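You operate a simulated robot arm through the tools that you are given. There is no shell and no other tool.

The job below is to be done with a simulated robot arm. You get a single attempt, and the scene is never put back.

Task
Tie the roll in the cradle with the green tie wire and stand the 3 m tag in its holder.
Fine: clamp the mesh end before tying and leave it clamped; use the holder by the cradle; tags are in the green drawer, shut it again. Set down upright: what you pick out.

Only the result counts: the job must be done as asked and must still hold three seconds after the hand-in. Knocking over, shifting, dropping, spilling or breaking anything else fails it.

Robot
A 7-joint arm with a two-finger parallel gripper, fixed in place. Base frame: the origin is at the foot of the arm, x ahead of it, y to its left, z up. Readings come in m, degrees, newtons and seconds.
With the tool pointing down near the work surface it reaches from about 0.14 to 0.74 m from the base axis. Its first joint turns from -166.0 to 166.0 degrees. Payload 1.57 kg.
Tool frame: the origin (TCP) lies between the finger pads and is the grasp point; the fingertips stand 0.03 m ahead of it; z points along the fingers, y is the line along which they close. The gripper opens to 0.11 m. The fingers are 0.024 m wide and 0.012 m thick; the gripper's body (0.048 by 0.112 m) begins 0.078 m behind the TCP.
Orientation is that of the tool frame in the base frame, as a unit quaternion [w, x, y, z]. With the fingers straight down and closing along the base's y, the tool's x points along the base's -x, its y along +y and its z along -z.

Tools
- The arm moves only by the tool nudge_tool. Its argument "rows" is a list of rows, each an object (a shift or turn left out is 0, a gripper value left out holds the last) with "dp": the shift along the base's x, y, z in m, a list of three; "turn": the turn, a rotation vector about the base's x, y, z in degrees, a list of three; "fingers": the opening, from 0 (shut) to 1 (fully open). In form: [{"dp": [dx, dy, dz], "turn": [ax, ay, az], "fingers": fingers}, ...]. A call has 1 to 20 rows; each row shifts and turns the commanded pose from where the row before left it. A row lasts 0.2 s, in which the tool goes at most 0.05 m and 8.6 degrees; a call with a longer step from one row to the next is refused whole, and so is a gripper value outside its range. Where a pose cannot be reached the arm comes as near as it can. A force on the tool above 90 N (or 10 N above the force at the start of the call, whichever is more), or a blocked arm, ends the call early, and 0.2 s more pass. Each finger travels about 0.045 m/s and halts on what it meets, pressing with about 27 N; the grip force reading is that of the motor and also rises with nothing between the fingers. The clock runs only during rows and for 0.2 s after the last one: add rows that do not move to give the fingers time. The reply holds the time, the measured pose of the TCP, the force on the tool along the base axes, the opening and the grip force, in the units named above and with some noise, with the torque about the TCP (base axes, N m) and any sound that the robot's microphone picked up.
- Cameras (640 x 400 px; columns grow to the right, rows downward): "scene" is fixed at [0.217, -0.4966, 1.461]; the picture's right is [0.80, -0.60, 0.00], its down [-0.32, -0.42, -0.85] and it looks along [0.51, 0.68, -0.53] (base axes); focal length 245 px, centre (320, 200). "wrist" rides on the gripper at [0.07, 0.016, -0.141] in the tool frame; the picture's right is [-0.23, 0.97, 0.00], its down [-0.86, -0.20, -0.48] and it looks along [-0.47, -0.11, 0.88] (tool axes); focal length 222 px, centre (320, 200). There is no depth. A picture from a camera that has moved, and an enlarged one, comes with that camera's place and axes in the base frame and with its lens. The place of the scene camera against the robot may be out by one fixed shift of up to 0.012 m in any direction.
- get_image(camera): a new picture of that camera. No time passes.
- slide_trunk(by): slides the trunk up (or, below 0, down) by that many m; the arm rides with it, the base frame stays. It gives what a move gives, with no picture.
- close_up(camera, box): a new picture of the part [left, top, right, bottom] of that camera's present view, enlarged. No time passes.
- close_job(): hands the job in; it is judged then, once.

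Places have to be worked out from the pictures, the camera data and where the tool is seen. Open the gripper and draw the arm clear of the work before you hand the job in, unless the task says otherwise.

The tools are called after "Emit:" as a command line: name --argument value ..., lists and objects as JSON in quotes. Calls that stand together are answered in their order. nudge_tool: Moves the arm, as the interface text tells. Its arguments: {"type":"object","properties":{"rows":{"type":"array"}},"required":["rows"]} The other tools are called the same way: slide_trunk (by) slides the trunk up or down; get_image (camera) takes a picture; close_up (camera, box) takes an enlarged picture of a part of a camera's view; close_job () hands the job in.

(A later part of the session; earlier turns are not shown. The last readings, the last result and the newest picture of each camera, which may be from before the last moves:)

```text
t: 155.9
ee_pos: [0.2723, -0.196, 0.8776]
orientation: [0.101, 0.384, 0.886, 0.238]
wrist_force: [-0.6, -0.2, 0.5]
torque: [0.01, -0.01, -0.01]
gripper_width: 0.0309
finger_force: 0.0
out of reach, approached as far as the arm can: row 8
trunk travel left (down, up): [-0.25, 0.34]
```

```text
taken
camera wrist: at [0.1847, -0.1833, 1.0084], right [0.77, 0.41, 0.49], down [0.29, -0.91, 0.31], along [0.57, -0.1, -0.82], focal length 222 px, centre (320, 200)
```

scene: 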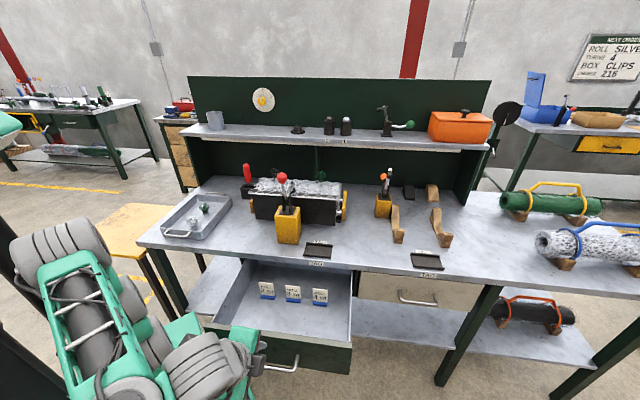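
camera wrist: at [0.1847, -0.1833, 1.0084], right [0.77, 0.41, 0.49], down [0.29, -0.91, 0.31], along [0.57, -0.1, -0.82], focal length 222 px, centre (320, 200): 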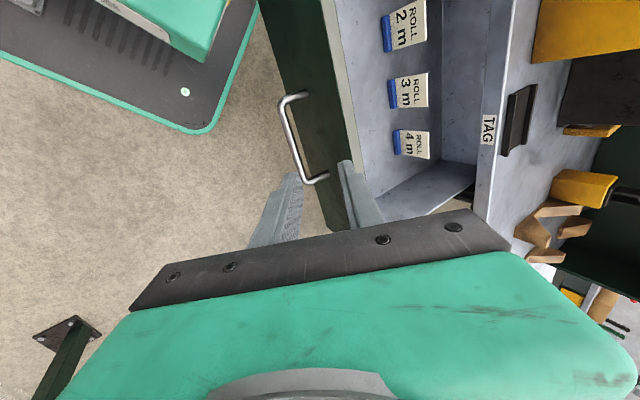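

Now I zoom on the tags from both cameras for triangulation.

Emit:
close_up --camera "scene" --box '[250, 270, 350, 320]'

Emit:
close_up --camera "wrist" --box '[360, 0, 540, 180]'

```text
6.40 times, centred on (300, 295) of scene
camera zoom: at [0.217, -0.4966, 1.461], right [0.8, -0.6, 0.0], down [-0.32, -0.42, -0.85], along [0.51, 0.68, -0.53], focal length 1568 px, centre (448, -408)
```

zoom: 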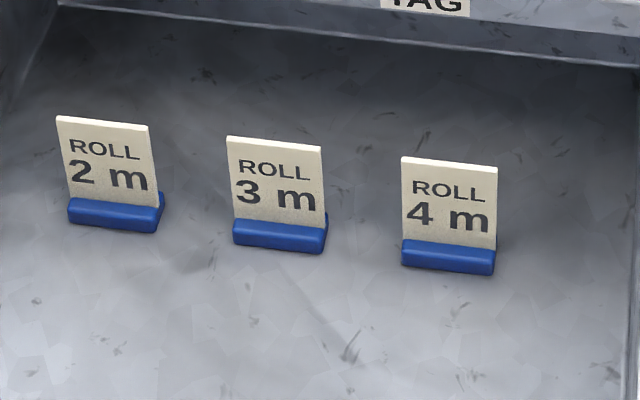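

```text
2.22 times, centred on (450, 90) of wrist
camera zoom: at [0.1847, -0.1833, 1.0084], right [0.77, 0.41, 0.49], down [0.29, -0.91, 0.31], along [0.57, -0.1, -0.82], focal length 494 px, centre (31, 444)
```

zoom: 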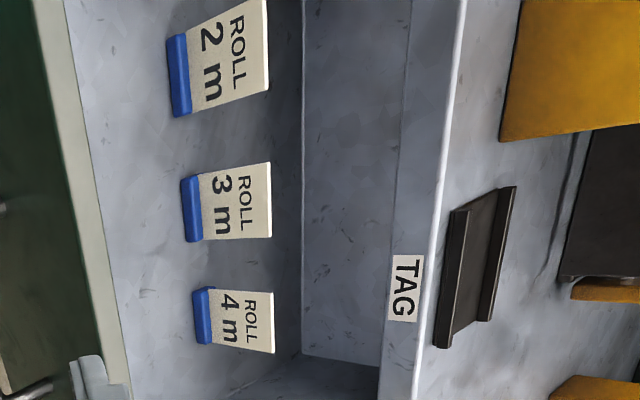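

The 3 m tag: card top at z≈0.73, base bottom z≈0.65, width ≈54 mm, centre n≈0.365, u≈0.329 (x≈0.491, y≈0.026). I straighten the tool and yaw it 90° so the fingers close along the bench direction, while moving above the drawer.

Emit:
nudge_tool --rows '[{"dp": [0.025, 0.025, 0.012], "turn": [-5.3, 5.3, 0]}, {"dp": [0.025, 0.025, 0.012], "turn": [-5.3, 5.3, 0]}, {"dp": [0.025, 0.025, 0.012], "turn": [-5.3, 5.3, 0]}, {"dp": [0.025, 0.025, 0.012], "turn": [-5.3, 5.3, 0]}, {"turn": [0, 0, 8.2], "fingers": 0.8}, {"turn": [0, 0, 8.2]}, {"turn": [0, 0, 8.2]}, {"turn": [0, 0, 8.2]}, {"turn": [0, 0, 8.2]}, {"turn": [0, 0, 8.2]}, {"turn": [0, 0, 8.2]}, {"turn": [0, 0, 8.2]}, {"turn": [0, 0, 8.2]}, {"turn": [0, 0, 8.2]}, {"turn": [0, 0, 8.2]}, {"turn": [0, 0, 0]}]'

Emit:
get_image --camera "wrist"

Emit:
get_image --camera "scene"

```text
t: 159.3
ee_pos: [0.3711, -0.1, 0.9238]
orientation: [0.006, -0.371, 0.929, 0.002]
wrist_force: [-0.3, -0.1, 0.0]
torque: [-0.01, -0.03, -0.02]
gripper_width: 0.0882
finger_force: 0.0
out of reach, approached as far as the arm can: row 4
trunk travel left (down, up): [-0.25, 0.34]
```

```text
taken
camera wrist: at [0.3097, -0.137, 1.0636], right [-0.51, 0.86, 0.0], down [0.75, 0.44, 0.49], along [0.42, 0.25, -0.87], focal length 222 px, centre (320, 200)
```

wrist: 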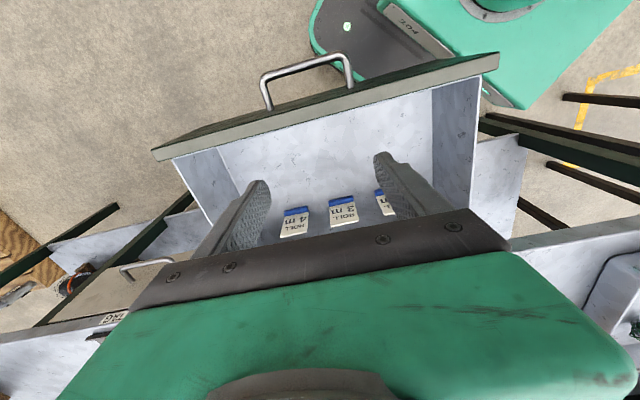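

```text
taken
```

scene: 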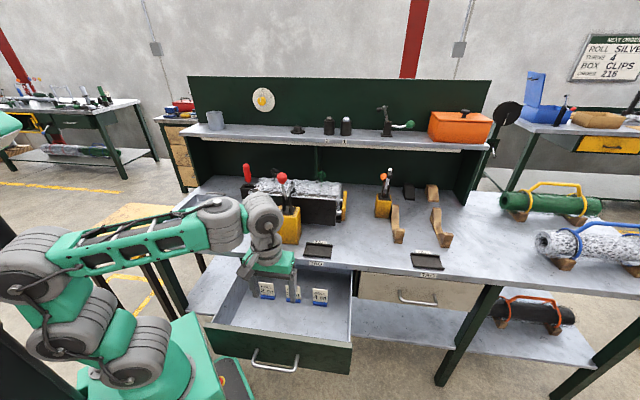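

Good view of the tags from the front side. I tilt 15° outward, set the opening to 75 mm, and move to a pre-grasp point 10 cm short of the 3 m tag.

Emit:
nudge_tool --rows '[{"dp": [0.02, 0.021, -0.02], "turn": [5.3, -5.3, 0], "fingers": 0.68}, {"dp": [0.02, 0.021, -0.02], "turn": [5.3, -5.3, 0]}, {"dp": [0.02, 0.021, -0.02]}, {"dp": [0.02, 0.021, -0.02]}, {"dp": [0.02, 0.021, -0.02]}, {"dp": [0, 0, 0]}]'

Emit:
get_image --camera "wrist"

Emit:
close_up --camera "scene" --box '[210, 220, 370, 340]'

```text
t: 160.8
ee_pos: [0.4723, 0.006, 0.8234]
orientation: [0.126, -0.367, 0.92, 0.055]
wrist_force: [-0.7, 0.0, -0.4]
torque: [-0.01, 0.03, -0.01]
gripper_width: 0.0746
finger_force: 0.2
trunk travel left (down, up): [-0.25, 0.34]
```

```text
taken
camera wrist: at [0.3864, -0.0543, 0.9409], right [-0.51, 0.86, 0.07], down [0.64, 0.33, 0.69], along [0.57, 0.4, -0.72], focal length 222 px, centre (320, 200)
```

wrist: 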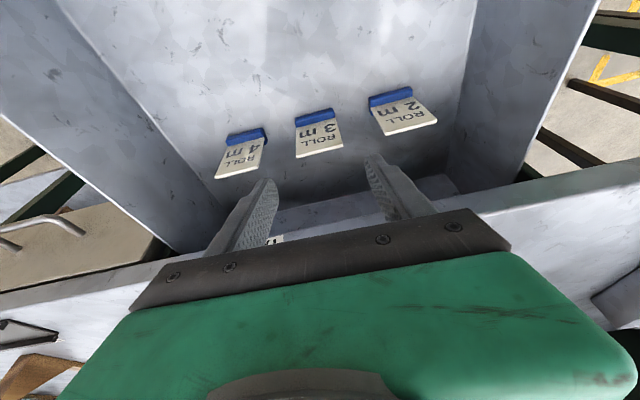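

```text
3.33 times, centred on (290, 280) of scene
camera zoom: at [0.217, -0.4966, 1.461], right [0.8, -0.6, 0.0], down [-0.32, -0.42, -0.85], along [0.51, 0.68, -0.53], focal length 817 px, centre (420, -67)
```

zoom: 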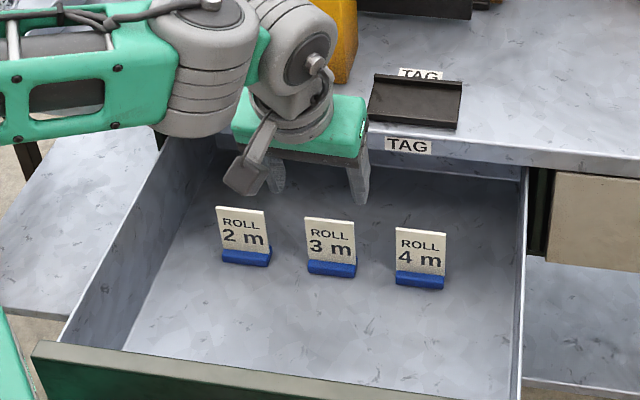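

The card's centre is confirmed at (0.491, 0.026), aligned within 2° with the fingers. I lower to it in steps.

Emit:
nudge_tool --rows '[{"dp": [0.0047, 0.005, -0.03]}, {"dp": [0.0047, 0.005, -0.03]}, {"dp": [0.0047, 0.005, -0.03]}, {"dp": [0, 0, 0]}]'

Emit:
get_image --camera "wrist"

Emit:
close_up --camera "scene" --box '[230, 230, 350, 320]'

```text
t: 161.8
ee_pos: [0.4834, 0.0211, 0.7353]
orientation: [0.125, -0.368, 0.92, 0.055]
wrist_force: [-1.3, -0.2, -0.3]
torque: [0.0, -0.02, 0.01]
gripper_width: 0.0749
finger_force: 0.0
trunk travel left (down, up): [-0.25, 0.34]
```

```text
taken
camera wrist: at [0.397, -0.0394, 0.853], right [-0.51, 0.86, 0.07], down [0.64, 0.33, 0.69], along [0.57, 0.4, -0.72], focal length 222 px, centre (320, 200)
```

wrist: 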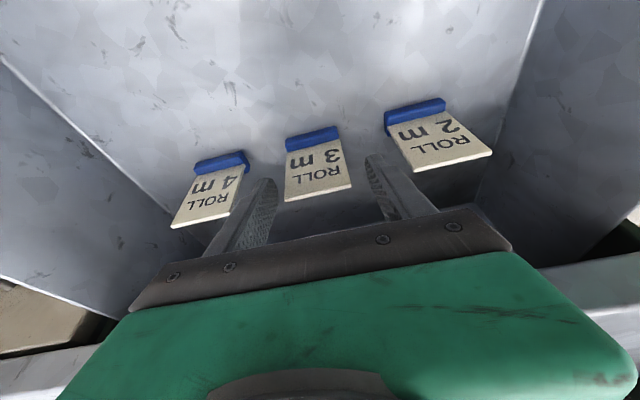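

```text
4.44 times, centred on (290, 275) of scene
camera zoom: at [0.217, -0.4966, 1.461], right [0.8, -0.6, 0.0], down [-0.32, -0.42, -0.85], along [0.51, 0.68, -0.53], focal length 1089 px, centre (453, -133)
```

zoom: 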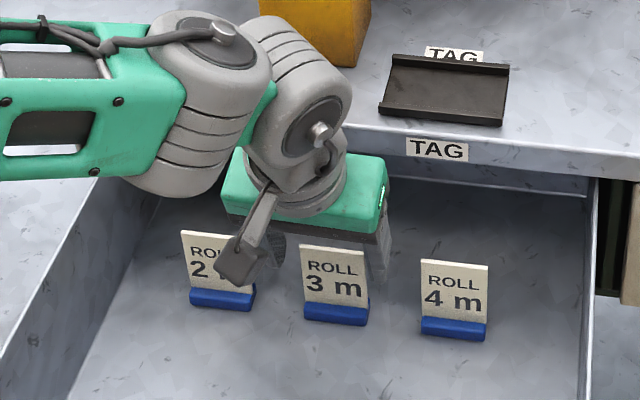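

The card's top edge is right on the TCP between the fingers. I lower the remaining 43 mm and check.

Emit:
nudge_tool --rows '[{"dp": [0.0038, 0.0024, -0.0215]}, {"dp": [0.0038, 0.0024, -0.0215]}, {"dp": [0, 0, 0]}]'

Emit:
get_image --camera "wrist"

```text
t: 162.6
ee_pos: [0.4917, 0.0249, 0.6906]
orientation: [0.126, -0.368, 0.92, 0.053]
wrist_force: [0.2, 0.2, -0.1]
torque: [0.01, 0.0, -0.02]
gripper_width: 0.0749
finger_force: 0.1
trunk travel left (down, up): [-0.25, 0.34]
```

```text
taken
camera wrist: at [0.4051, -0.0363, 0.8085], right [-0.51, 0.86, 0.07], down [0.64, 0.33, 0.69], along [0.57, 0.4, -0.72], focal length 222 px, centre (320, 200)
```

wrist: 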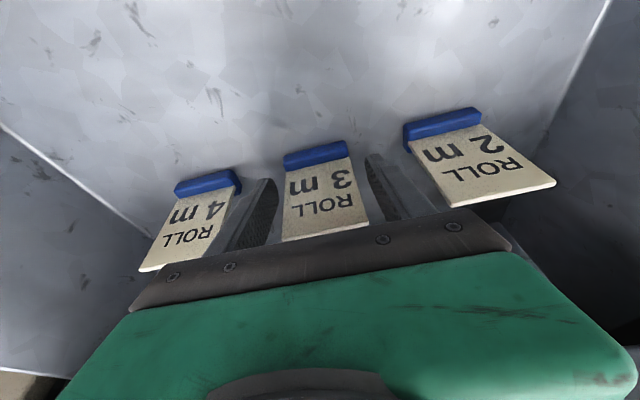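

The card stands between the fingers. I close gently on its edges.

Emit:
nudge_tool --rows '[{"fingers": 0.4}, {"fingers": 0.4}, {"fingers": 0.4}, {"fingers": 0.4}]'

Emit:
get_image --camera "wrist"

```text
t: 163.6
ee_pos: [0.491, 0.0246, 0.6903]
orientation: [0.126, -0.368, 0.92, 0.054]
wrist_force: [0.1, -0.8, 0.0]
torque: [0.02, -0.01, 0.0]
gripper_width: 0.0531
finger_force: 27.0
trunk travel left (down, up): [-0.25, 0.34]
```

```text
taken
camera wrist: at [0.4049, -0.0364, 0.8087], right [-0.51, 0.86, 0.07], down [0.64, 0.33, 0.69], along [0.57, 0.4, -0.72], focal length 222 px, centre (320, 200)
```

wrist: 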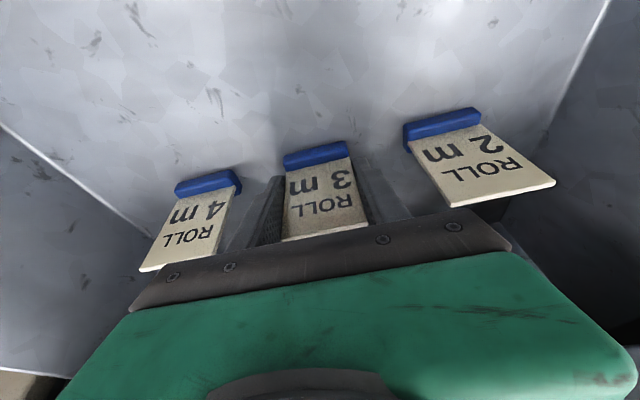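

Gripped at 53 mm. I lift it straight up, first 2 cm to check.

Emit:
nudge_tool --rows '[{"dp": [0, 0, 0.01]}, {"dp": [0, 0, 0.015]}, {"dp": [0, 0, 0]}]'

Emit:
get_image --camera "wrist"

Emit:
close_up --camera "scene" --box '[230, 230, 350, 320]'

```text
t: 164.3
ee_pos: [0.4912, 0.0236, 0.7143]
orientation: [0.126, -0.368, 0.92, 0.054]
wrist_force: [-0.7, -0.5, -0.7]
torque: [0.01, 0.01, -0.01]
gripper_width: 0.0529
finger_force: 27.1
trunk travel left (down, up): [-0.25, 0.34]
```

```text
taken
camera wrist: at [0.405, -0.0365, 0.8318], right [-0.51, 0.86, 0.07], down [0.64, 0.33, 0.69], along [0.57, 0.4, -0.72], focal length 222 px, centre (320, 200)
```

wrist: 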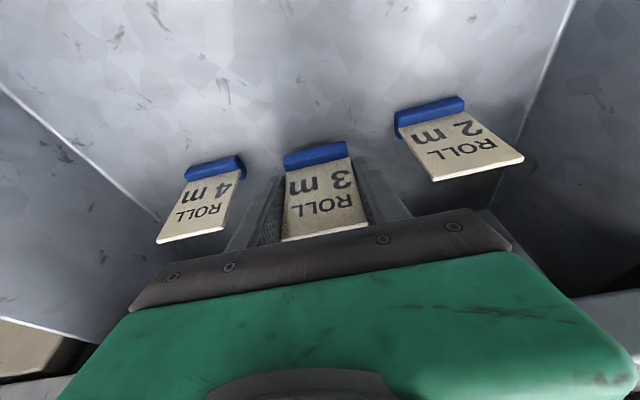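

```text
4.44 times, centred on (290, 275) of scene
camera zoom: at [0.217, -0.4966, 1.461], right [0.8, -0.6, 0.0], down [-0.32, -0.42, -0.85], along [0.51, 0.68, -0.53], focal length 1089 px, centre (453, -133)
```

zoom: 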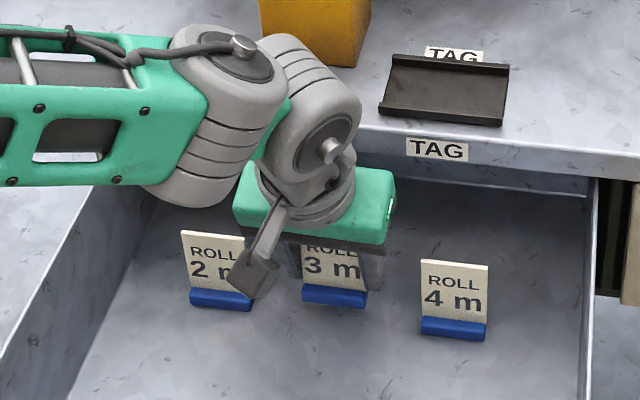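

The tag comes up cleanly and upright. The holder by the cradle spans u 0.36–0.46, n 0.425–0.481 at z≈0.83 (centre (0.610, 0.030)). I lift the tag to above bench height.

Emit:
nudge_tool --rows '[{"dp": [0, 0, 0.035]}, {"dp": [0, 0, 0.045]}, {"dp": [0, 0, 0.045]}, {"dp": [0, 0, 0.045]}, {"dp": [0, 0, 0.045]}, {"dp": [0, 0, 0.03]}, {"dp": [0, 0, 0]}]'

Emit:
get_image --camera "scene"

Emit:
get_image --camera "wrist"

```text
t: 165.9
ee_pos: [0.4937, 0.0253, 0.9586]
orientation: [0.126, -0.367, 0.92, 0.053]
wrist_force: [0.2, 0.0, -0.3]
torque: [-0.03, 0.03, 0.0]
gripper_width: 0.0528
finger_force: 26.9
trunk travel left (down, up): [-0.25, 0.34]
```

```text
taken
```

scene: 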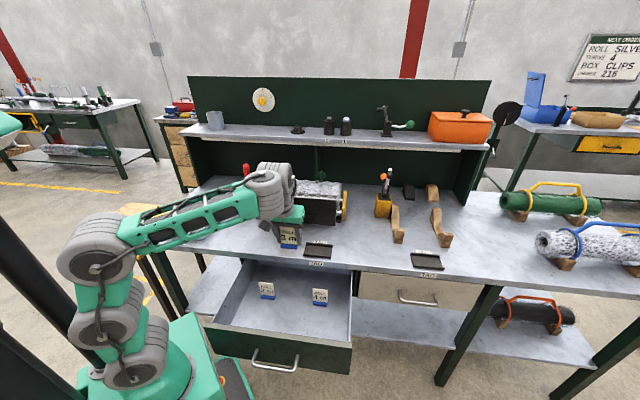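

```text
taken
camera wrist: at [0.4071, -0.035, 1.0767], right [-0.51, 0.86, 0.07], down [0.64, 0.33, 0.69], along [0.57, 0.4, -0.72], focal length 222 px, centre (320, 200)
```

wrist: 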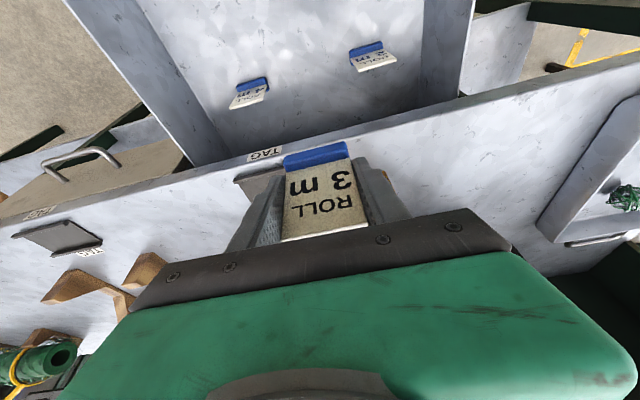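

Tag held firmly. I move sideways along the bench to in front of the holder for a look.

Emit:
nudge_tool --rows '[{"dp": [0.028, -0.028, 0]}, {"dp": [0.028, -0.028, 0]}, {"dp": [0, 0, 0]}]'

Emit:
get_image --camera "wrist"

Emit:
close_up --camera "scene" --box '[240, 200, 380, 290]'

```text
t: 166.8
ee_pos: [0.5478, -0.0286, 0.9547]
orientation: [0.126, -0.368, 0.92, 0.055]
wrist_force: [0.2, -0.7, -1.0]
torque: [0.0, 0.05, 0.0]
gripper_width: 0.0531
finger_force: 26.6
out of reach, approached as far as the arm can: row 2
trunk travel left (down, up): [-0.25, 0.34]
```

```text
taken
camera wrist: at [0.4618, -0.0891, 1.073], right [-0.51, 0.86, 0.07], down [0.64, 0.33, 0.69], along [0.57, 0.4, -0.72], focal length 222 px, centre (320, 200)
```

wrist: 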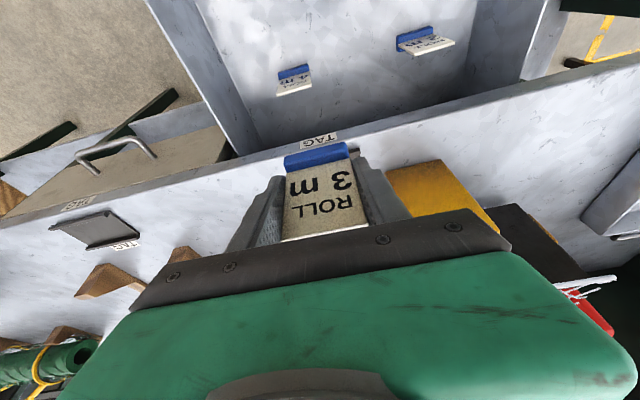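

```text
4.44 times, centred on (310, 245) of scene
camera zoom: at [0.217, -0.4966, 1.461], right [0.8, -0.6, 0.0], down [-0.32, -0.42, -0.85], along [0.51, 0.68, -0.53], focal length 1089 px, centre (364, 0)
```

zoom: 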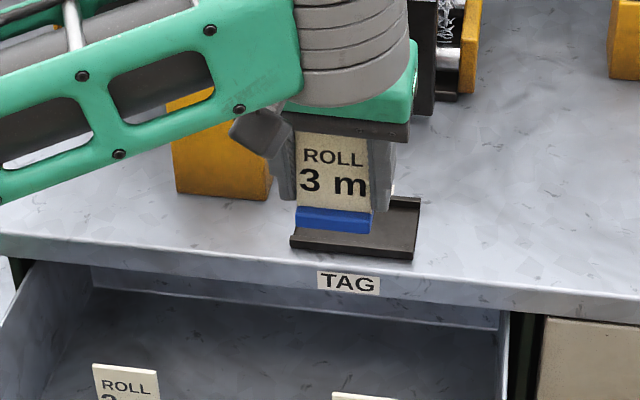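

Near the reach limit at this shoulder height, so I raise the trunk 0.12 m (tag rises in free space above the holder).

Emit:
slide_trunk --by 0.12

Emit:
nudge_tool --rows '[{"dp": [0.01, 0.01, -0.03]}, {"dp": [0.01, 0.01, -0.03]}, {"dp": [0.01, 0.01, -0.03]}, {"dp": [0, 0, 0]}]'

Emit:
get_image --camera "scene"

```text
t: 168.2
ee_pos: [0.548, -0.027, 1.075]
orientation: [0.126, -0.368, 0.92, 0.054]
wrist_force: [0.7, -1.2, 0.3]
torque: [-0.02, -0.01, 0.0]
gripper_width: 0.0533
finger_force: 26.7
trunk travel left (down, up): [-0.37, 0.22]
```

```text
t: 169.2
ee_pos: [0.5761, 0.0012, 0.9861]
orientation: [0.126, -0.368, 0.92, 0.054]
wrist_force: [0.7, -0.3, 0.0]
torque: [0.0, 0.03, -0.01]
gripper_width: 0.0532
finger_force: 27.1
trunk travel left (down, up): [-0.37, 0.22]
```

```text
taken
```

scene: 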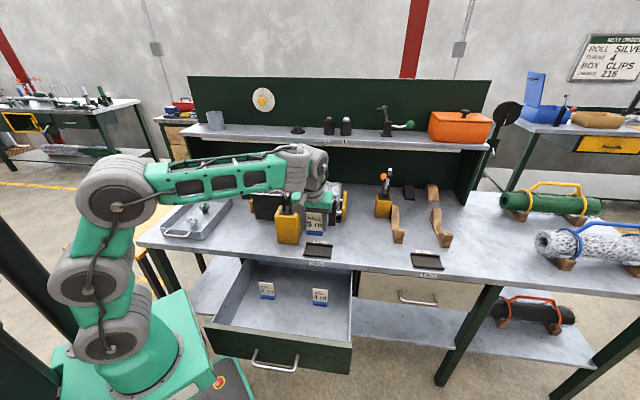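

No trouble now. I look at the holder below the tag before moving over it.

Emit:
close_up --camera "scene" --box '[270, 200, 360, 265]'

Emit:
get_image --camera "wrist"

```text
6.15 times, centred on (315, 232) of scene
camera zoom: at [0.217, -0.4966, 1.461], right [0.8, -0.6, 0.0], down [-0.32, -0.42, -0.85], along [0.51, 0.68, -0.53], focal length 1508 px, centre (351, 0)
```

zoom: 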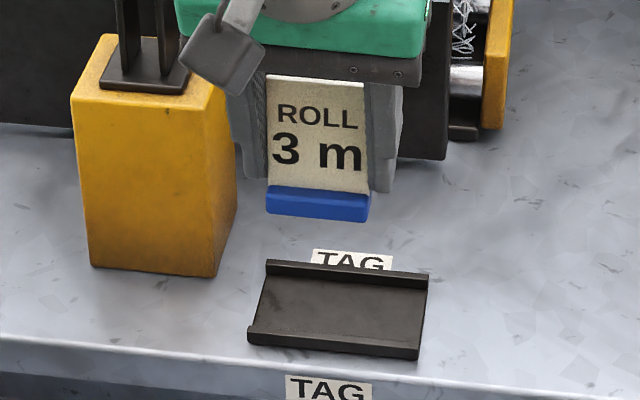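

```text
taken
camera wrist: at [0.4902, -0.0586, 1.104], right [-0.51, 0.86, 0.07], down [0.64, 0.33, 0.69], along [0.57, 0.4, -0.72], focal length 222 px, centre (320, 200)
```

wrist: 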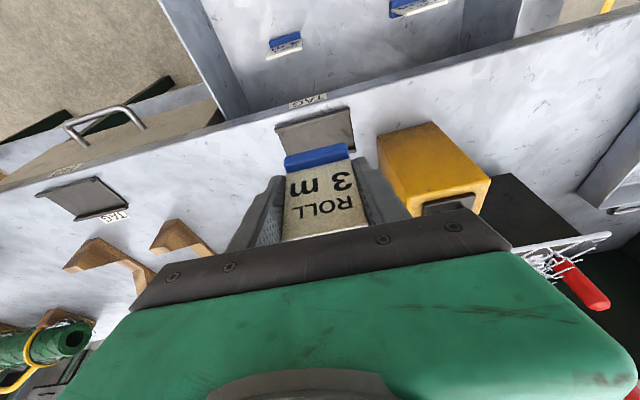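

Holder measured from the scene too: n 0.428–0.487, u 0.357–0.456, so its centre is (0.611, 0.034). I move over it and lower to about 3 cm above.

Emit:
nudge_tool --rows '[{"dp": [0.0174, 0.0163, 0]}, {"dp": [0.0174, 0.0163, 0]}, {"dp": [0, 0, -0.04]}, {"dp": [0, 0, -0.035]}, {"dp": [0, 0, 0]}]'

Emit:
close_up --camera "scene" --box '[270, 200, 360, 265]'

Emit:
get_image --camera "wrist"

```text
t: 170.4
ee_pos: [0.6144, 0.0341, 0.9094]
orientation: [0.126, -0.367, 0.92, 0.054]
wrist_force: [-0.4, 0.5, 0.1]
torque: [-0.02, 0.0, 0.02]
gripper_width: 0.0531
finger_force: 26.6
trunk travel left (down, up): [-0.37, 0.22]
```

```text
6.15 times, centred on (315, 232) of scene
camera zoom: at [0.217, -0.4966, 1.461], right [0.8, -0.6, 0.0], down [-0.32, -0.42, -0.85], along [0.51, 0.68, -0.53], focal length 1508 px, centre (351, 0)
```

zoom: 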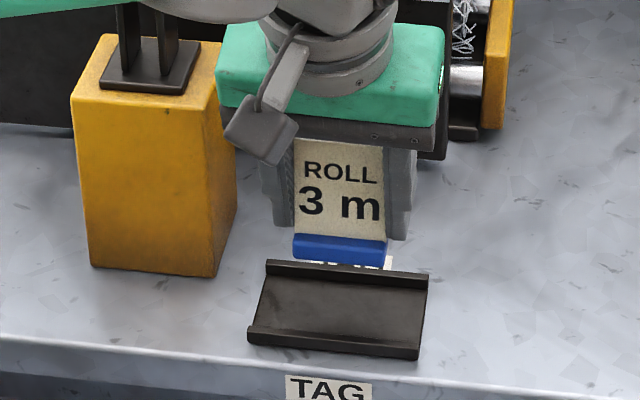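

```text
taken
camera wrist: at [0.5288, -0.0252, 1.0283], right [-0.51, 0.86, 0.07], down [0.64, 0.33, 0.69], along [0.57, 0.4, -0.72], focal length 222 px, centre (320, 200)
```

wrist: 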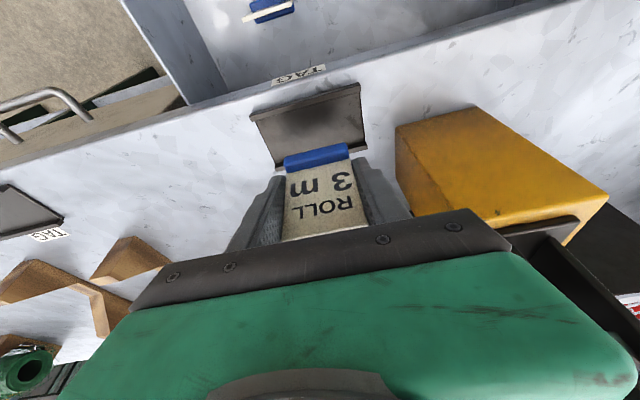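

Tag is right above the holder, centred between its rails by projection. I lower to about 1 cm above the expected contact.

Emit:
nudge_tool --rows '[{"dp": [-0.0015, -0.0005, -0.015]}, {"dp": [0, 0, -0.012]}, {"dp": [0, 0, 0]}]'

Emit:
close_up --camera "scene" --box '[280, 215, 350, 265]'

Emit:
close_up --camera "wrist" --box '[220, 60, 420, 210]'

```text
t: 171.2
ee_pos: [0.6123, 0.0338, 0.8839]
orientation: [0.126, -0.368, 0.92, 0.055]
wrist_force: [0.8, 0.1, -0.2]
torque: [-0.02, 0.02, -0.01]
gripper_width: 0.0529
finger_force: 27.3
trunk travel left (down, up): [-0.37, 0.22]
```

```text
8.00 times, centred on (315, 240) of scene
camera zoom: at [0.217, -0.4966, 1.461], right [0.8, -0.6, 0.0], down [-0.32, -0.42, -0.85], along [0.51, 0.68, -0.53], focal length 1960 px, centre (360, -120)
```

zoom: 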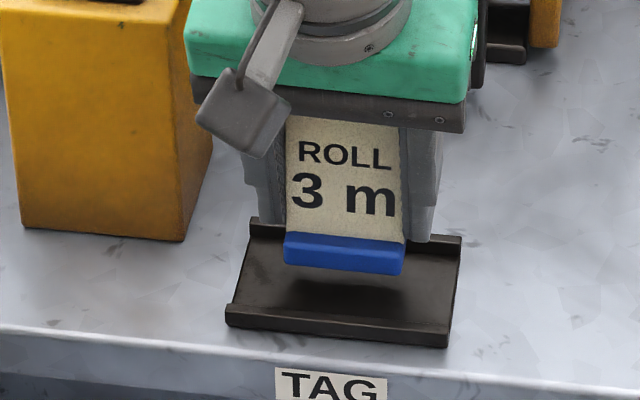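

```text
2.67 times, centred on (320, 135) of wrist
camera zoom: at [0.5267, -0.0268, 1.0018], right [-0.51, 0.86, 0.07], down [0.64, 0.33, 0.69], along [0.57, 0.4, -0.72], focal length 592 px, centre (320, 373)
```

zoom: 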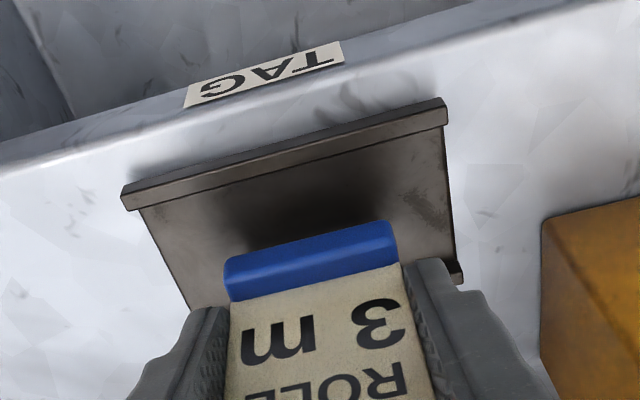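

Clearly over the tray. I lower in 3 mm steps, watching for contact force.

Emit:
nudge_tool --rows '[{"dp": [0, 0, -0.003]}, {"dp": [0, 0, -0.003]}, {"dp": [0, 0, -0.002]}, {"dp": [0, 0, 0]}]'

Emit:
close_up --camera "scene" --box '[280, 215, 350, 265]'

```text
t: 172.2
ee_pos: [0.6114, 0.0349, 0.8755]
orientation: [0.125, -0.367, 0.92, 0.055]
wrist_force: [-1.1, -0.8, 0.0]
torque: [0.03, -0.01, -0.01]
gripper_width: 0.053
finger_force: 26.3
trunk travel left (down, up): [-0.37, 0.22]
```

```text
8.00 times, centred on (315, 240) of scene
camera zoom: at [0.217, -0.4966, 1.461], right [0.8, -0.6, 0.0], down [-0.32, -0.42, -0.85], along [0.51, 0.68, -0.53], focal length 1960 px, centre (360, -120)
```

zoom: 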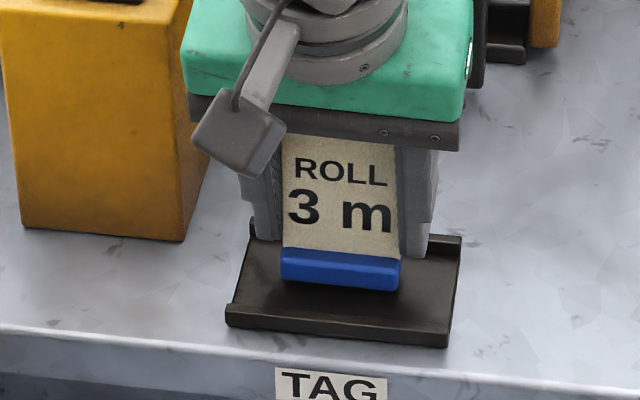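

No contact yet, nearly down. I continue in 2 mm steps.

Emit:
nudge_tool --rows '[{"dp": [0, 0, -0.002]}, {"dp": [0, 0, -0.002]}, {"dp": [0, 0, 0]}]'

```text
t: 173.1
ee_pos: [0.6121, 0.0333, 0.8721]
orientation: [0.125, -0.368, 0.92, 0.055]
wrist_force: [1.4, 0.8, -0.4]
torque: [-0.02, 0.0, 0.01]
gripper_width: 0.0533
finger_force: 26.4
trunk travel left (down, up): [-0.37, 0.22]
```

Still free; two more 2 mm steps.

Emit:
nudge_tool --rows '[{"dp": [0, 0, -0.002]}, {"dp": [0, 0, -0.002]}, {"dp": [0, 0, 0]}]'

Emit:
close_up --camera "scene" --box '[280, 215, 350, 265]'

Emit:
close_up --camera "wrist" --box '[220, 60, 420, 210]'

```text
t: 173.8
ee_pos: [0.6125, 0.0344, 0.8704]
orientation: [0.127, -0.367, 0.92, 0.053]
wrist_force: [-0.7, -0.2, 8.6]
torque: [-0.21, -0.16, 0.02]
gripper_width: 0.053
finger_force: 27.3
trunk travel left (down, up): [-0.37, 0.22]
```

```text
8.00 times, centred on (315, 240) of scene
camera zoom: at [0.217, -0.4966, 1.461], right [0.8, -0.6, 0.0], down [-0.32, -0.42, -0.85], along [0.51, 0.68, -0.53], focal length 1960 px, centre (360, -120)
```

zoom: 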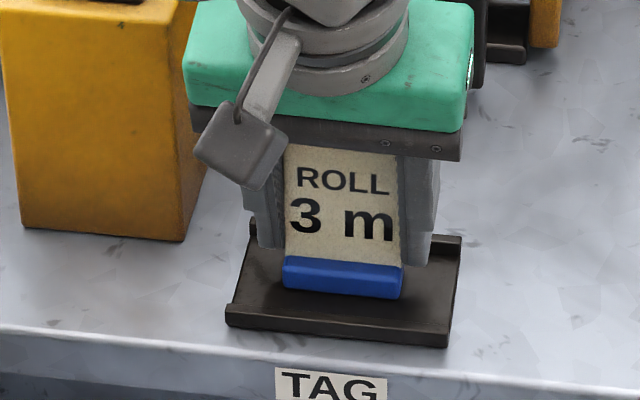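

```text
2.67 times, centred on (320, 135) of wrist
camera zoom: at [0.5251, -0.027, 0.9877], right [-0.51, 0.86, 0.07], down [0.64, 0.33, 0.69], along [0.57, 0.4, -0.72], focal length 592 px, centre (320, 373)
```

zoom: 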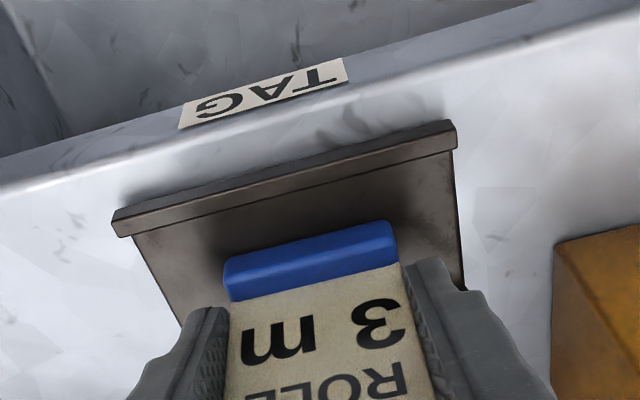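

Contact (8.6 N upward): the tag's base sits on the holder plate at z≈0.83, between the rails, upright. I relieve the load slightly and open the fingers a little.

Emit:
nudge_tool --rows '[{"dp": [0, 0, 0.0005]}, {"fingers": 0.53}, {"fingers": 0.58}, {"fingers": 0.63}, {"fingers": 0.66}, {"dp": [0, 0, 0]}]'

Emit:
close_up --camera "scene" --box '[280, 215, 350, 265]'

Emit:
close_up --camera "wrist" --box '[220, 60, 420, 210]'

```text
t: 175.2
ee_pos: [0.6113, 0.0337, 0.8682]
orientation: [0.125, -0.368, 0.92, 0.055]
wrist_force: [0.1, 0.3, -0.9]
torque: [-0.02, 0.02, 0.02]
gripper_width: 0.0726
finger_force: 0.1
trunk travel left (down, up): [-0.37, 0.22]
```

```text
8.00 times, centred on (315, 240) of scene
camera zoom: at [0.217, -0.4966, 1.461], right [0.8, -0.6, 0.0], down [-0.32, -0.42, -0.85], along [0.51, 0.68, -0.53], focal length 1960 px, centre (360, -120)
```

zoom: 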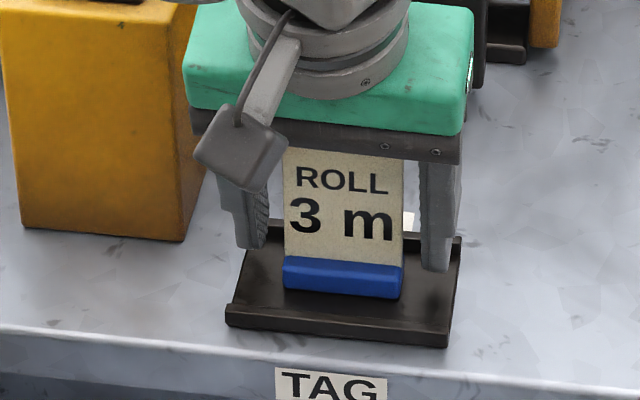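

```text
2.67 times, centred on (320, 135) of wrist
camera zoom: at [0.5251, -0.0269, 0.9862], right [-0.51, 0.86, 0.07], down [0.64, 0.33, 0.69], along [0.57, 0.4, -0.72], focal length 592 px, centre (320, 373)
```

zoom: 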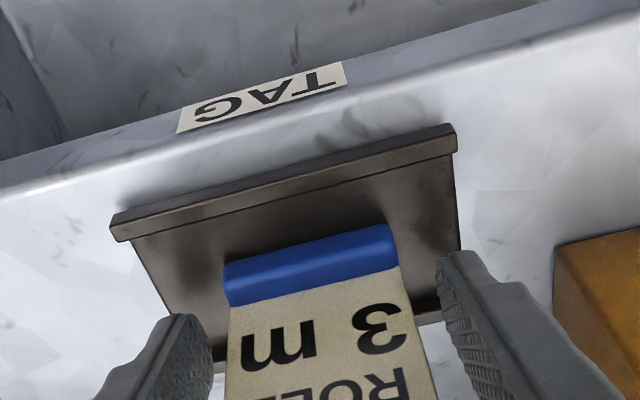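

The tag stands on its own, upright in the holder. I lift the hand straight up away from it.

Emit:
nudge_tool --rows '[{"dp": [0, 0, 0.015]}, {"dp": [0, 0, 0.03]}, {"dp": [0, 0, 0.04]}, {"dp": [0, 0, 0.045]}, {"dp": [0, 0, 0]}]'

Emit:
get_image --camera "scene"

Emit:
close_up --camera "scene" --box '[280, 215, 350, 265]'

```text
t: 176.4
ee_pos: [0.6097, 0.0327, 0.9985]
orientation: [0.124, -0.367, 0.92, 0.054]
wrist_force: [-1.2, -0.4, 0.1]
torque: [0.01, 0.02, 0.0]
gripper_width: 0.0727
finger_force: 0.0
trunk travel left (down, up): [-0.37, 0.22]
```

```text
taken
```

scene: 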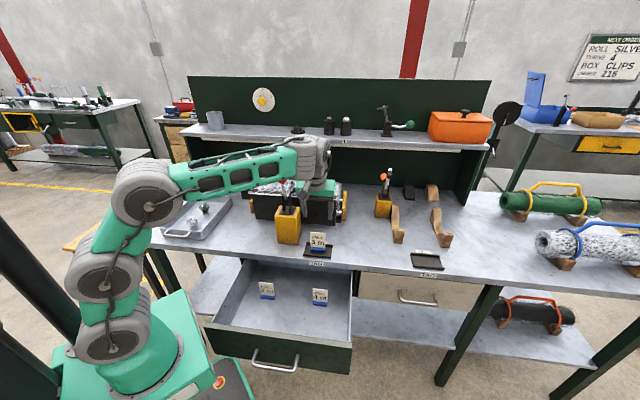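

```text
8.00 times, centred on (315, 240) of scene
camera zoom: at [0.217, -0.4966, 1.461], right [0.8, -0.6, 0.0], down [-0.32, -0.42, -0.85], along [0.51, 0.68, -0.53], focal length 1960 px, centre (360, -120)
```

zoom: 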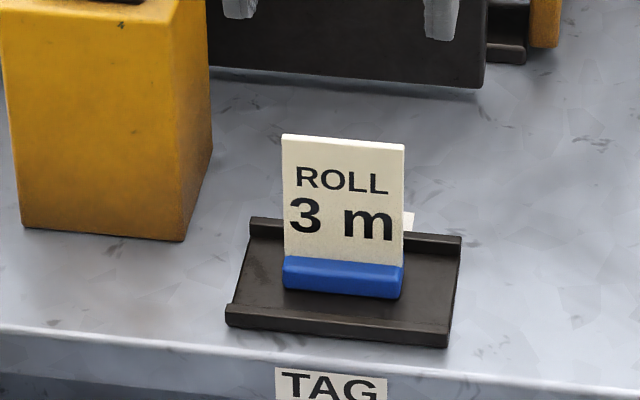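

The 3 m tag is upright in the holder by the cradle. Now to shut the drawer: I retreat in front of the bench, closing the fingers on the way.

Emit:
nudge_tool --rows '[{"dp": [-0.03, -0.026, 0.01]}, {"dp": [-0.032, -0.0255, 0]}, {"dp": [-0.032, -0.0255, 0]}, {"dp": [-0.032, -0.0255, 0]}, {"dp": [-0.032, -0.0255, 0]}, {"dp": [-0.032, -0.0255, 0], "fingers": 0.0}, {"dp": [-0.035, -0.0185, 0]}, {"dp": [-0.035, -0.0185, 0]}, {"dp": [-0.035, -0.0185, 0]}, {"dp": [-0.035, -0.0185, 0]}, {"dp": [0, 0, 0]}]'

Emit:
get_image --camera "scene"

Emit:
get_image --camera "wrist"

```text
t: 178.8
ee_pos: [0.2808, -0.197, 1.0085]
orientation: [0.126, -0.368, 0.92, 0.055]
wrist_force: [-0.8, -0.1, 0.2]
torque: [-0.01, 0.03, -0.01]
gripper_width: 0.0001
finger_force: 21.6
trunk travel left (down, up): [-0.37, 0.22]
```

```text
taken
```

scene: 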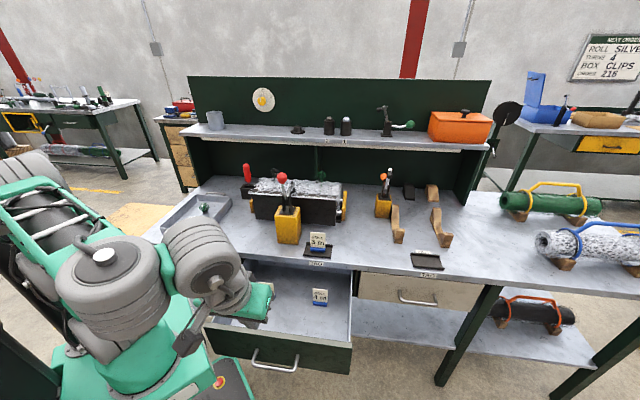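

```text
taken
camera wrist: at [0.1951, -0.2573, 1.1265], right [-0.51, 0.86, 0.07], down [0.64, 0.33, 0.69], along [0.57, 0.4, -0.72], focal length 222 px, centre (320, 200)
```

wrist: 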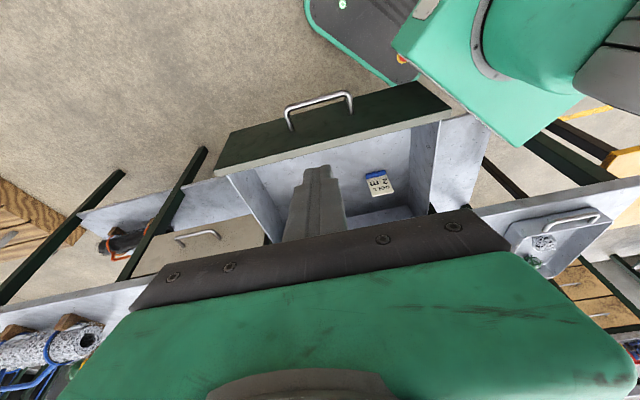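

The handle bar is at n≈0.11. The hand is at n≈0.06, in front of it; I lower the trunk 0.12 m and then the hand to handle height.

Emit:
slide_trunk --by -0.12

Emit:
nudge_tool --rows '[{"dp": [-0.006, -0.002, -0.04]}, {"dp": [0, 0, -0.045]}, {"dp": [0, 0, -0.045]}, {"dp": [0, 0, -0.035]}, {"dp": [0, 0, 0]}]'

Emit:
get_image --camera "wrist"

Emit:
get_image --camera "scene"

```text
t: 180.3
ee_pos: [0.2829, -0.1967, 0.8891]
orientation: [0.125, -0.368, 0.92, 0.055]
wrist_force: [0.2, -0.1, 0.4]
torque: [-0.02, 0.0, -0.03]
gripper_width: 0.0001
finger_force: 21.6
trunk travel left (down, up): [-0.25, 0.34]
```

```text
t: 181.6
ee_pos: [0.274, -0.1987, 0.7226]
orientation: [0.125, -0.368, 0.92, 0.055]
wrist_force: [0.8, 0.2, 0.5]
torque: [0.01, 0.02, 0.01]
gripper_width: 0.0002
finger_force: 21.1
trunk travel left (down, up): [-0.25, 0.34]
```

```text
taken
camera wrist: at [0.1885, -0.259, 0.8413], right [-0.51, 0.86, 0.07], down [0.64, 0.33, 0.69], along [0.57, 0.4, -0.72], focal length 222 px, centre (320, 200)
```

wrist: 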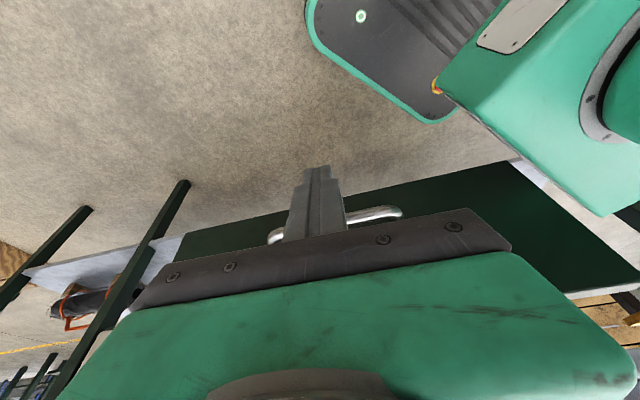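

```text
taken
```

scene: 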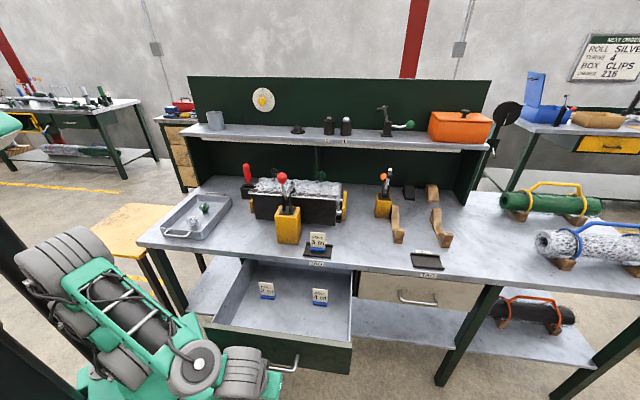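

Fingers are just in front of the handle bar at the right height. I push gently toward the bench (slow, so the other tags don't topple).

Emit:
nudge_tool --rows '[{"dp": [0.0085, 0.0085, 0]}, {"dp": [0.0085, 0.0085, 0]}, {"dp": [0.004, 0.004, 0]}, {"dp": [0.004, 0.004, 0]}, {"dp": [0.004, 0.004, 0]}, {"dp": [0.005, 0.005, 0]}, {"dp": [0.006, 0.006, 0]}, {"dp": [0.006, 0.006, 0]}]'

Emit:
close_up --camera "scene" --box '[200, 240, 360, 380]'

```text
t: 183.3
ee_pos: [0.3221, -0.1517, 0.7238]
orientation: [0.126, -0.368, 0.92, 0.054]
wrist_force: [-0.4, -0.7, 0.0]
torque: [0.02, 0.0, 0.01]
gripper_width: 0.0
finger_force: 21.1
trunk travel left (down, up): [-0.25, 0.34]
```

```text
2.86 times, centred on (280, 310) of scene
camera zoom: at [0.217, -0.4966, 1.461], right [0.8, -0.6, 0.0], down [-0.32, -0.42, -0.85], along [0.51, 0.68, -0.53], focal length 700 px, centre (434, -114)
```

zoom: 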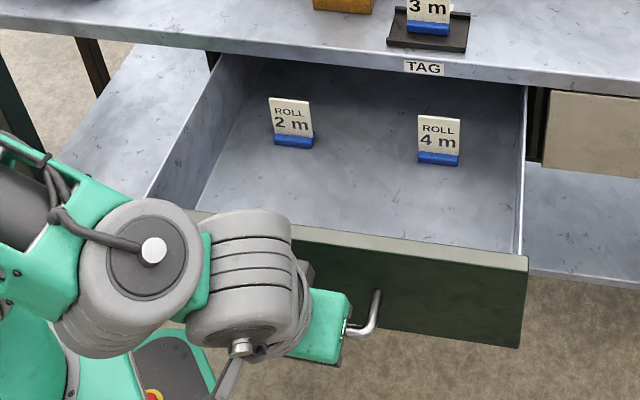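

The drawer moves along, tags steady. I continue pushing at a gentle pace.

Emit:
nudge_tool --rows '[{"dp": [0.007, 0.007, 0]}, {"dp": [0.008, 0.008, 0]}, {"dp": [0.008, 0.008, 0]}, {"dp": [0.008, 0.008, 0]}, {"dp": [0.008, 0.008, 0]}, {"dp": [0.008, 0.008, 0]}, {"dp": [0.008, 0.008, 0]}, {"dp": [0.008, 0.008, 0]}, {"dp": [0.008, 0.008, 0]}, {"dp": [0.008, 0.008, 0]}, {"dp": [0.008, 0.008, 0]}, {"dp": [0.007, 0.007, 0]}, {"dp": [0.006, 0.006, 0]}, {"dp": [0.005, 0.005, 0]}, {"dp": [0, 0, 0]}]'

Emit:
close_up --camera "scene" --box '[200, 240, 360, 380]'

Emit:
get_image --camera "wrist"

```text
t: 186.6
ee_pos: [0.4271, -0.0473, 0.7242]
orientation: [0.126, -0.367, 0.92, 0.053]
wrist_force: [0.1, 0.8, 0.9]
torque: [0.01, 0.05, -0.01]
gripper_width: 0.0001
finger_force: 21.5
trunk travel left (down, up): [-0.25, 0.34]
```

```text
2.86 times, centred on (280, 310) of scene
camera zoom: at [0.217, -0.4966, 1.461], right [0.8, -0.6, 0.0], down [-0.32, -0.42, -0.85], along [0.51, 0.68, -0.53], focal length 700 px, centre (434, -114)
```

zoom: 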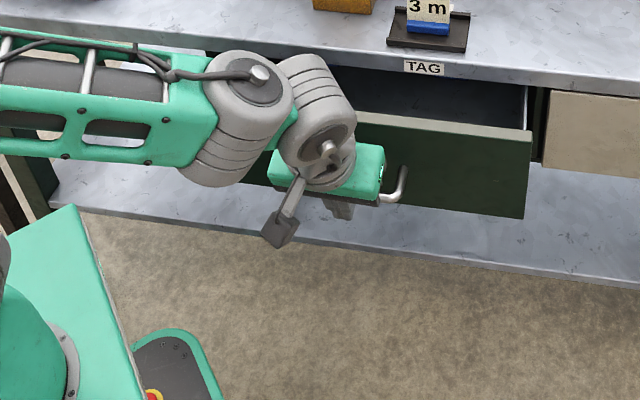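

```text
taken
camera wrist: at [0.3415, -0.1085, 0.8422], right [-0.51, 0.86, 0.07], down [0.64, 0.33, 0.69], along [0.57, 0.4, -0.72], focal length 222 px, centre (320, 200)
```

wrist: 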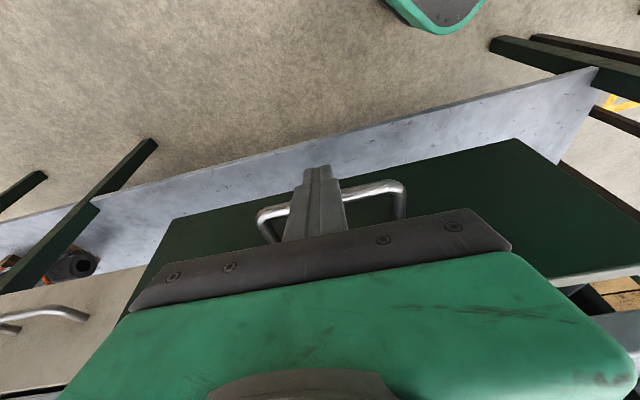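

Most of the way closed, tags out of sight inside. I continue slowly for the last 9 cm.

Emit:
nudge_tool --rows '[{"dp": [0.005, 0.005, 0]}, {"dp": [0.006, 0.006, 0]}, {"dp": [0.006, 0.006, 0]}, {"dp": [0.006, 0.006, 0]}, {"dp": [0.006, 0.006, 0]}, {"dp": [0.006, 0.006, 0]}, {"dp": [0.005, 0.005, 0]}, {"dp": [0.005, 0.005, 0]}, {"dp": [0.004, 0.004, 0]}, {"dp": [0, 0, 0]}]'

Emit:
close_up --camera "scene" --box '[220, 230, 380, 330]'

```text
t: 188.8
ee_pos: [0.477, 0.0022, 0.7235]
orientation: [0.127, -0.367, 0.92, 0.054]
wrist_force: [0.4, -0.9, 0.3]
torque: [0.0, 0.0, 0.01]
gripper_width: 0.0
finger_force: 20.9
trunk travel left (down, up): [-0.25, 0.34]
```

```text
4.00 times, centred on (300, 280) of scene
camera zoom: at [0.217, -0.4966, 1.461], right [0.8, -0.6, 0.0], down [-0.32, -0.42, -0.85], along [0.51, 0.68, -0.53], focal length 980 px, centre (400, -120)
```

zoom: 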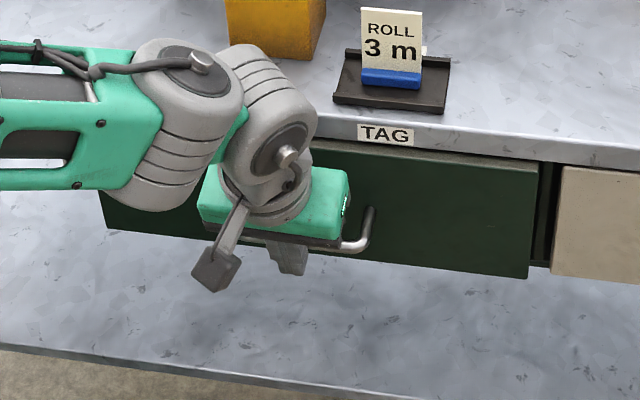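

Almost shut. I push on in small steps until the drawer meets its stop.

Emit:
nudge_tool --rows '[{"dp": [0.003, 0.003, 0]}, {"dp": [0.003, 0.003, 0]}, {"dp": [0.003, 0.003, 0]}, {"dp": [0, 0, 0]}]'

Emit:
close_up --camera "scene" --box '[220, 230, 380, 330]'

```text
t: 189.8
ee_pos: [0.484, 0.0089, 0.7221]
orientation: [0.124, -0.366, 0.921, 0.054]
wrist_force: [-11.9, -16.8, -1.4]
torque: [-0.28, 0.17, -0.03]
gripper_width: 0.0001
finger_force: 21.2
trunk travel left (down, up): [-0.25, 0.34]
```

```text
4.00 times, centred on (300, 280) of scene
camera zoom: at [0.217, -0.4966, 1.461], right [0.8, -0.6, 0.0], down [-0.32, -0.42, -0.85], along [0.51, 0.68, -0.53], focal length 980 px, centre (400, -120)
```

zoom: 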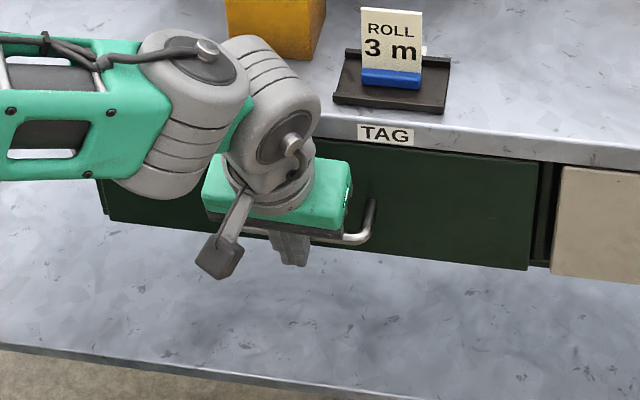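

The drawer is at its stop (20 N) and its face is back at its original place. I back away, rise, open the gripper and draw the arm clear.

Emit:
nudge_tool --rows '[{"dp": [-0.015, -0.015, 0]}, {"dp": [-0.025, -0.025, 0]}, {"dp": [-0.03, -0.03, 0]}, {"dp": [-0.02, -0.02, 0.03]}, {"dp": [0, 0, 0.045]}, {"dp": [0, 0, 0.045]}, {"dp": [0, 0, 0.045], "fingers": 1.0}, {"dp": [0, 0, 0.03]}, {"dp": [0, 0, 0]}]'

Emit:
slide_trunk --by 0.225

Emit:
get_image --camera "scene"

Emit:
get_image --camera "wrist"

```text
t: 191.8
ee_pos: [0.3955, -0.0781, 0.9215]
orientation: [0.125, -0.367, 0.92, 0.055]
wrist_force: [-0.1, -0.4, 0.0]
torque: [0.01, 0.01, -0.04]
gripper_width: 0.0681
finger_force: 0.0
trunk travel left (down, up): [-0.25, 0.34]
```

```text
t: 194.1
ee_pos: [0.3947, -0.0786, 1.1446]
orientation: [0.126, -0.367, 0.92, 0.055]
wrist_force: [0.5, -0.5, 0.0]
torque: [0.0, -0.03, -0.04]
gripper_width: 0.1099
finger_force: 0.0
trunk travel left (down, up): [-0.475, 0.115]
```

```text
taken
```

scene: 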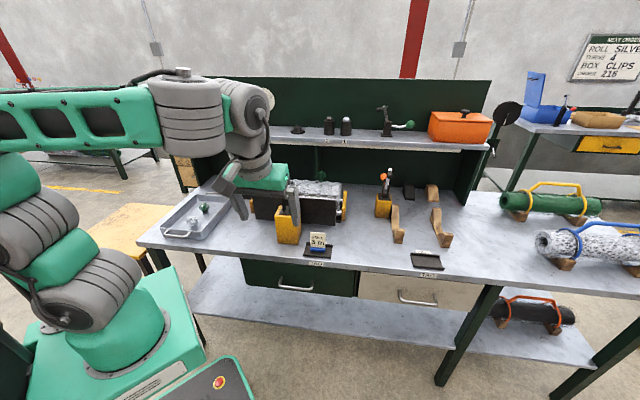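

```text
taken
camera wrist: at [0.3087, -0.1393, 1.2631], right [-0.51, 0.86, 0.07], down [0.64, 0.33, 0.69], along [0.57, 0.4, -0.72], focal length 222 px, centre (320, 200)
```

wrist: 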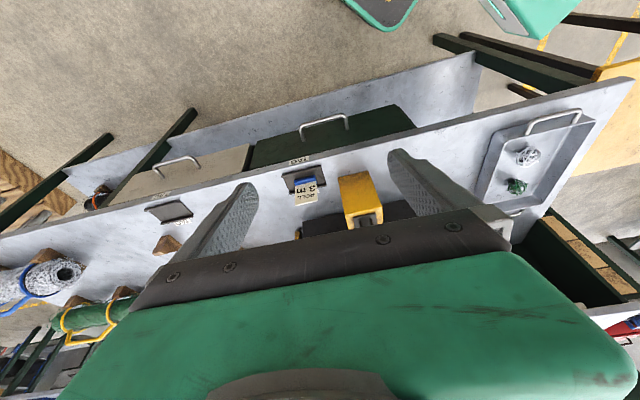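

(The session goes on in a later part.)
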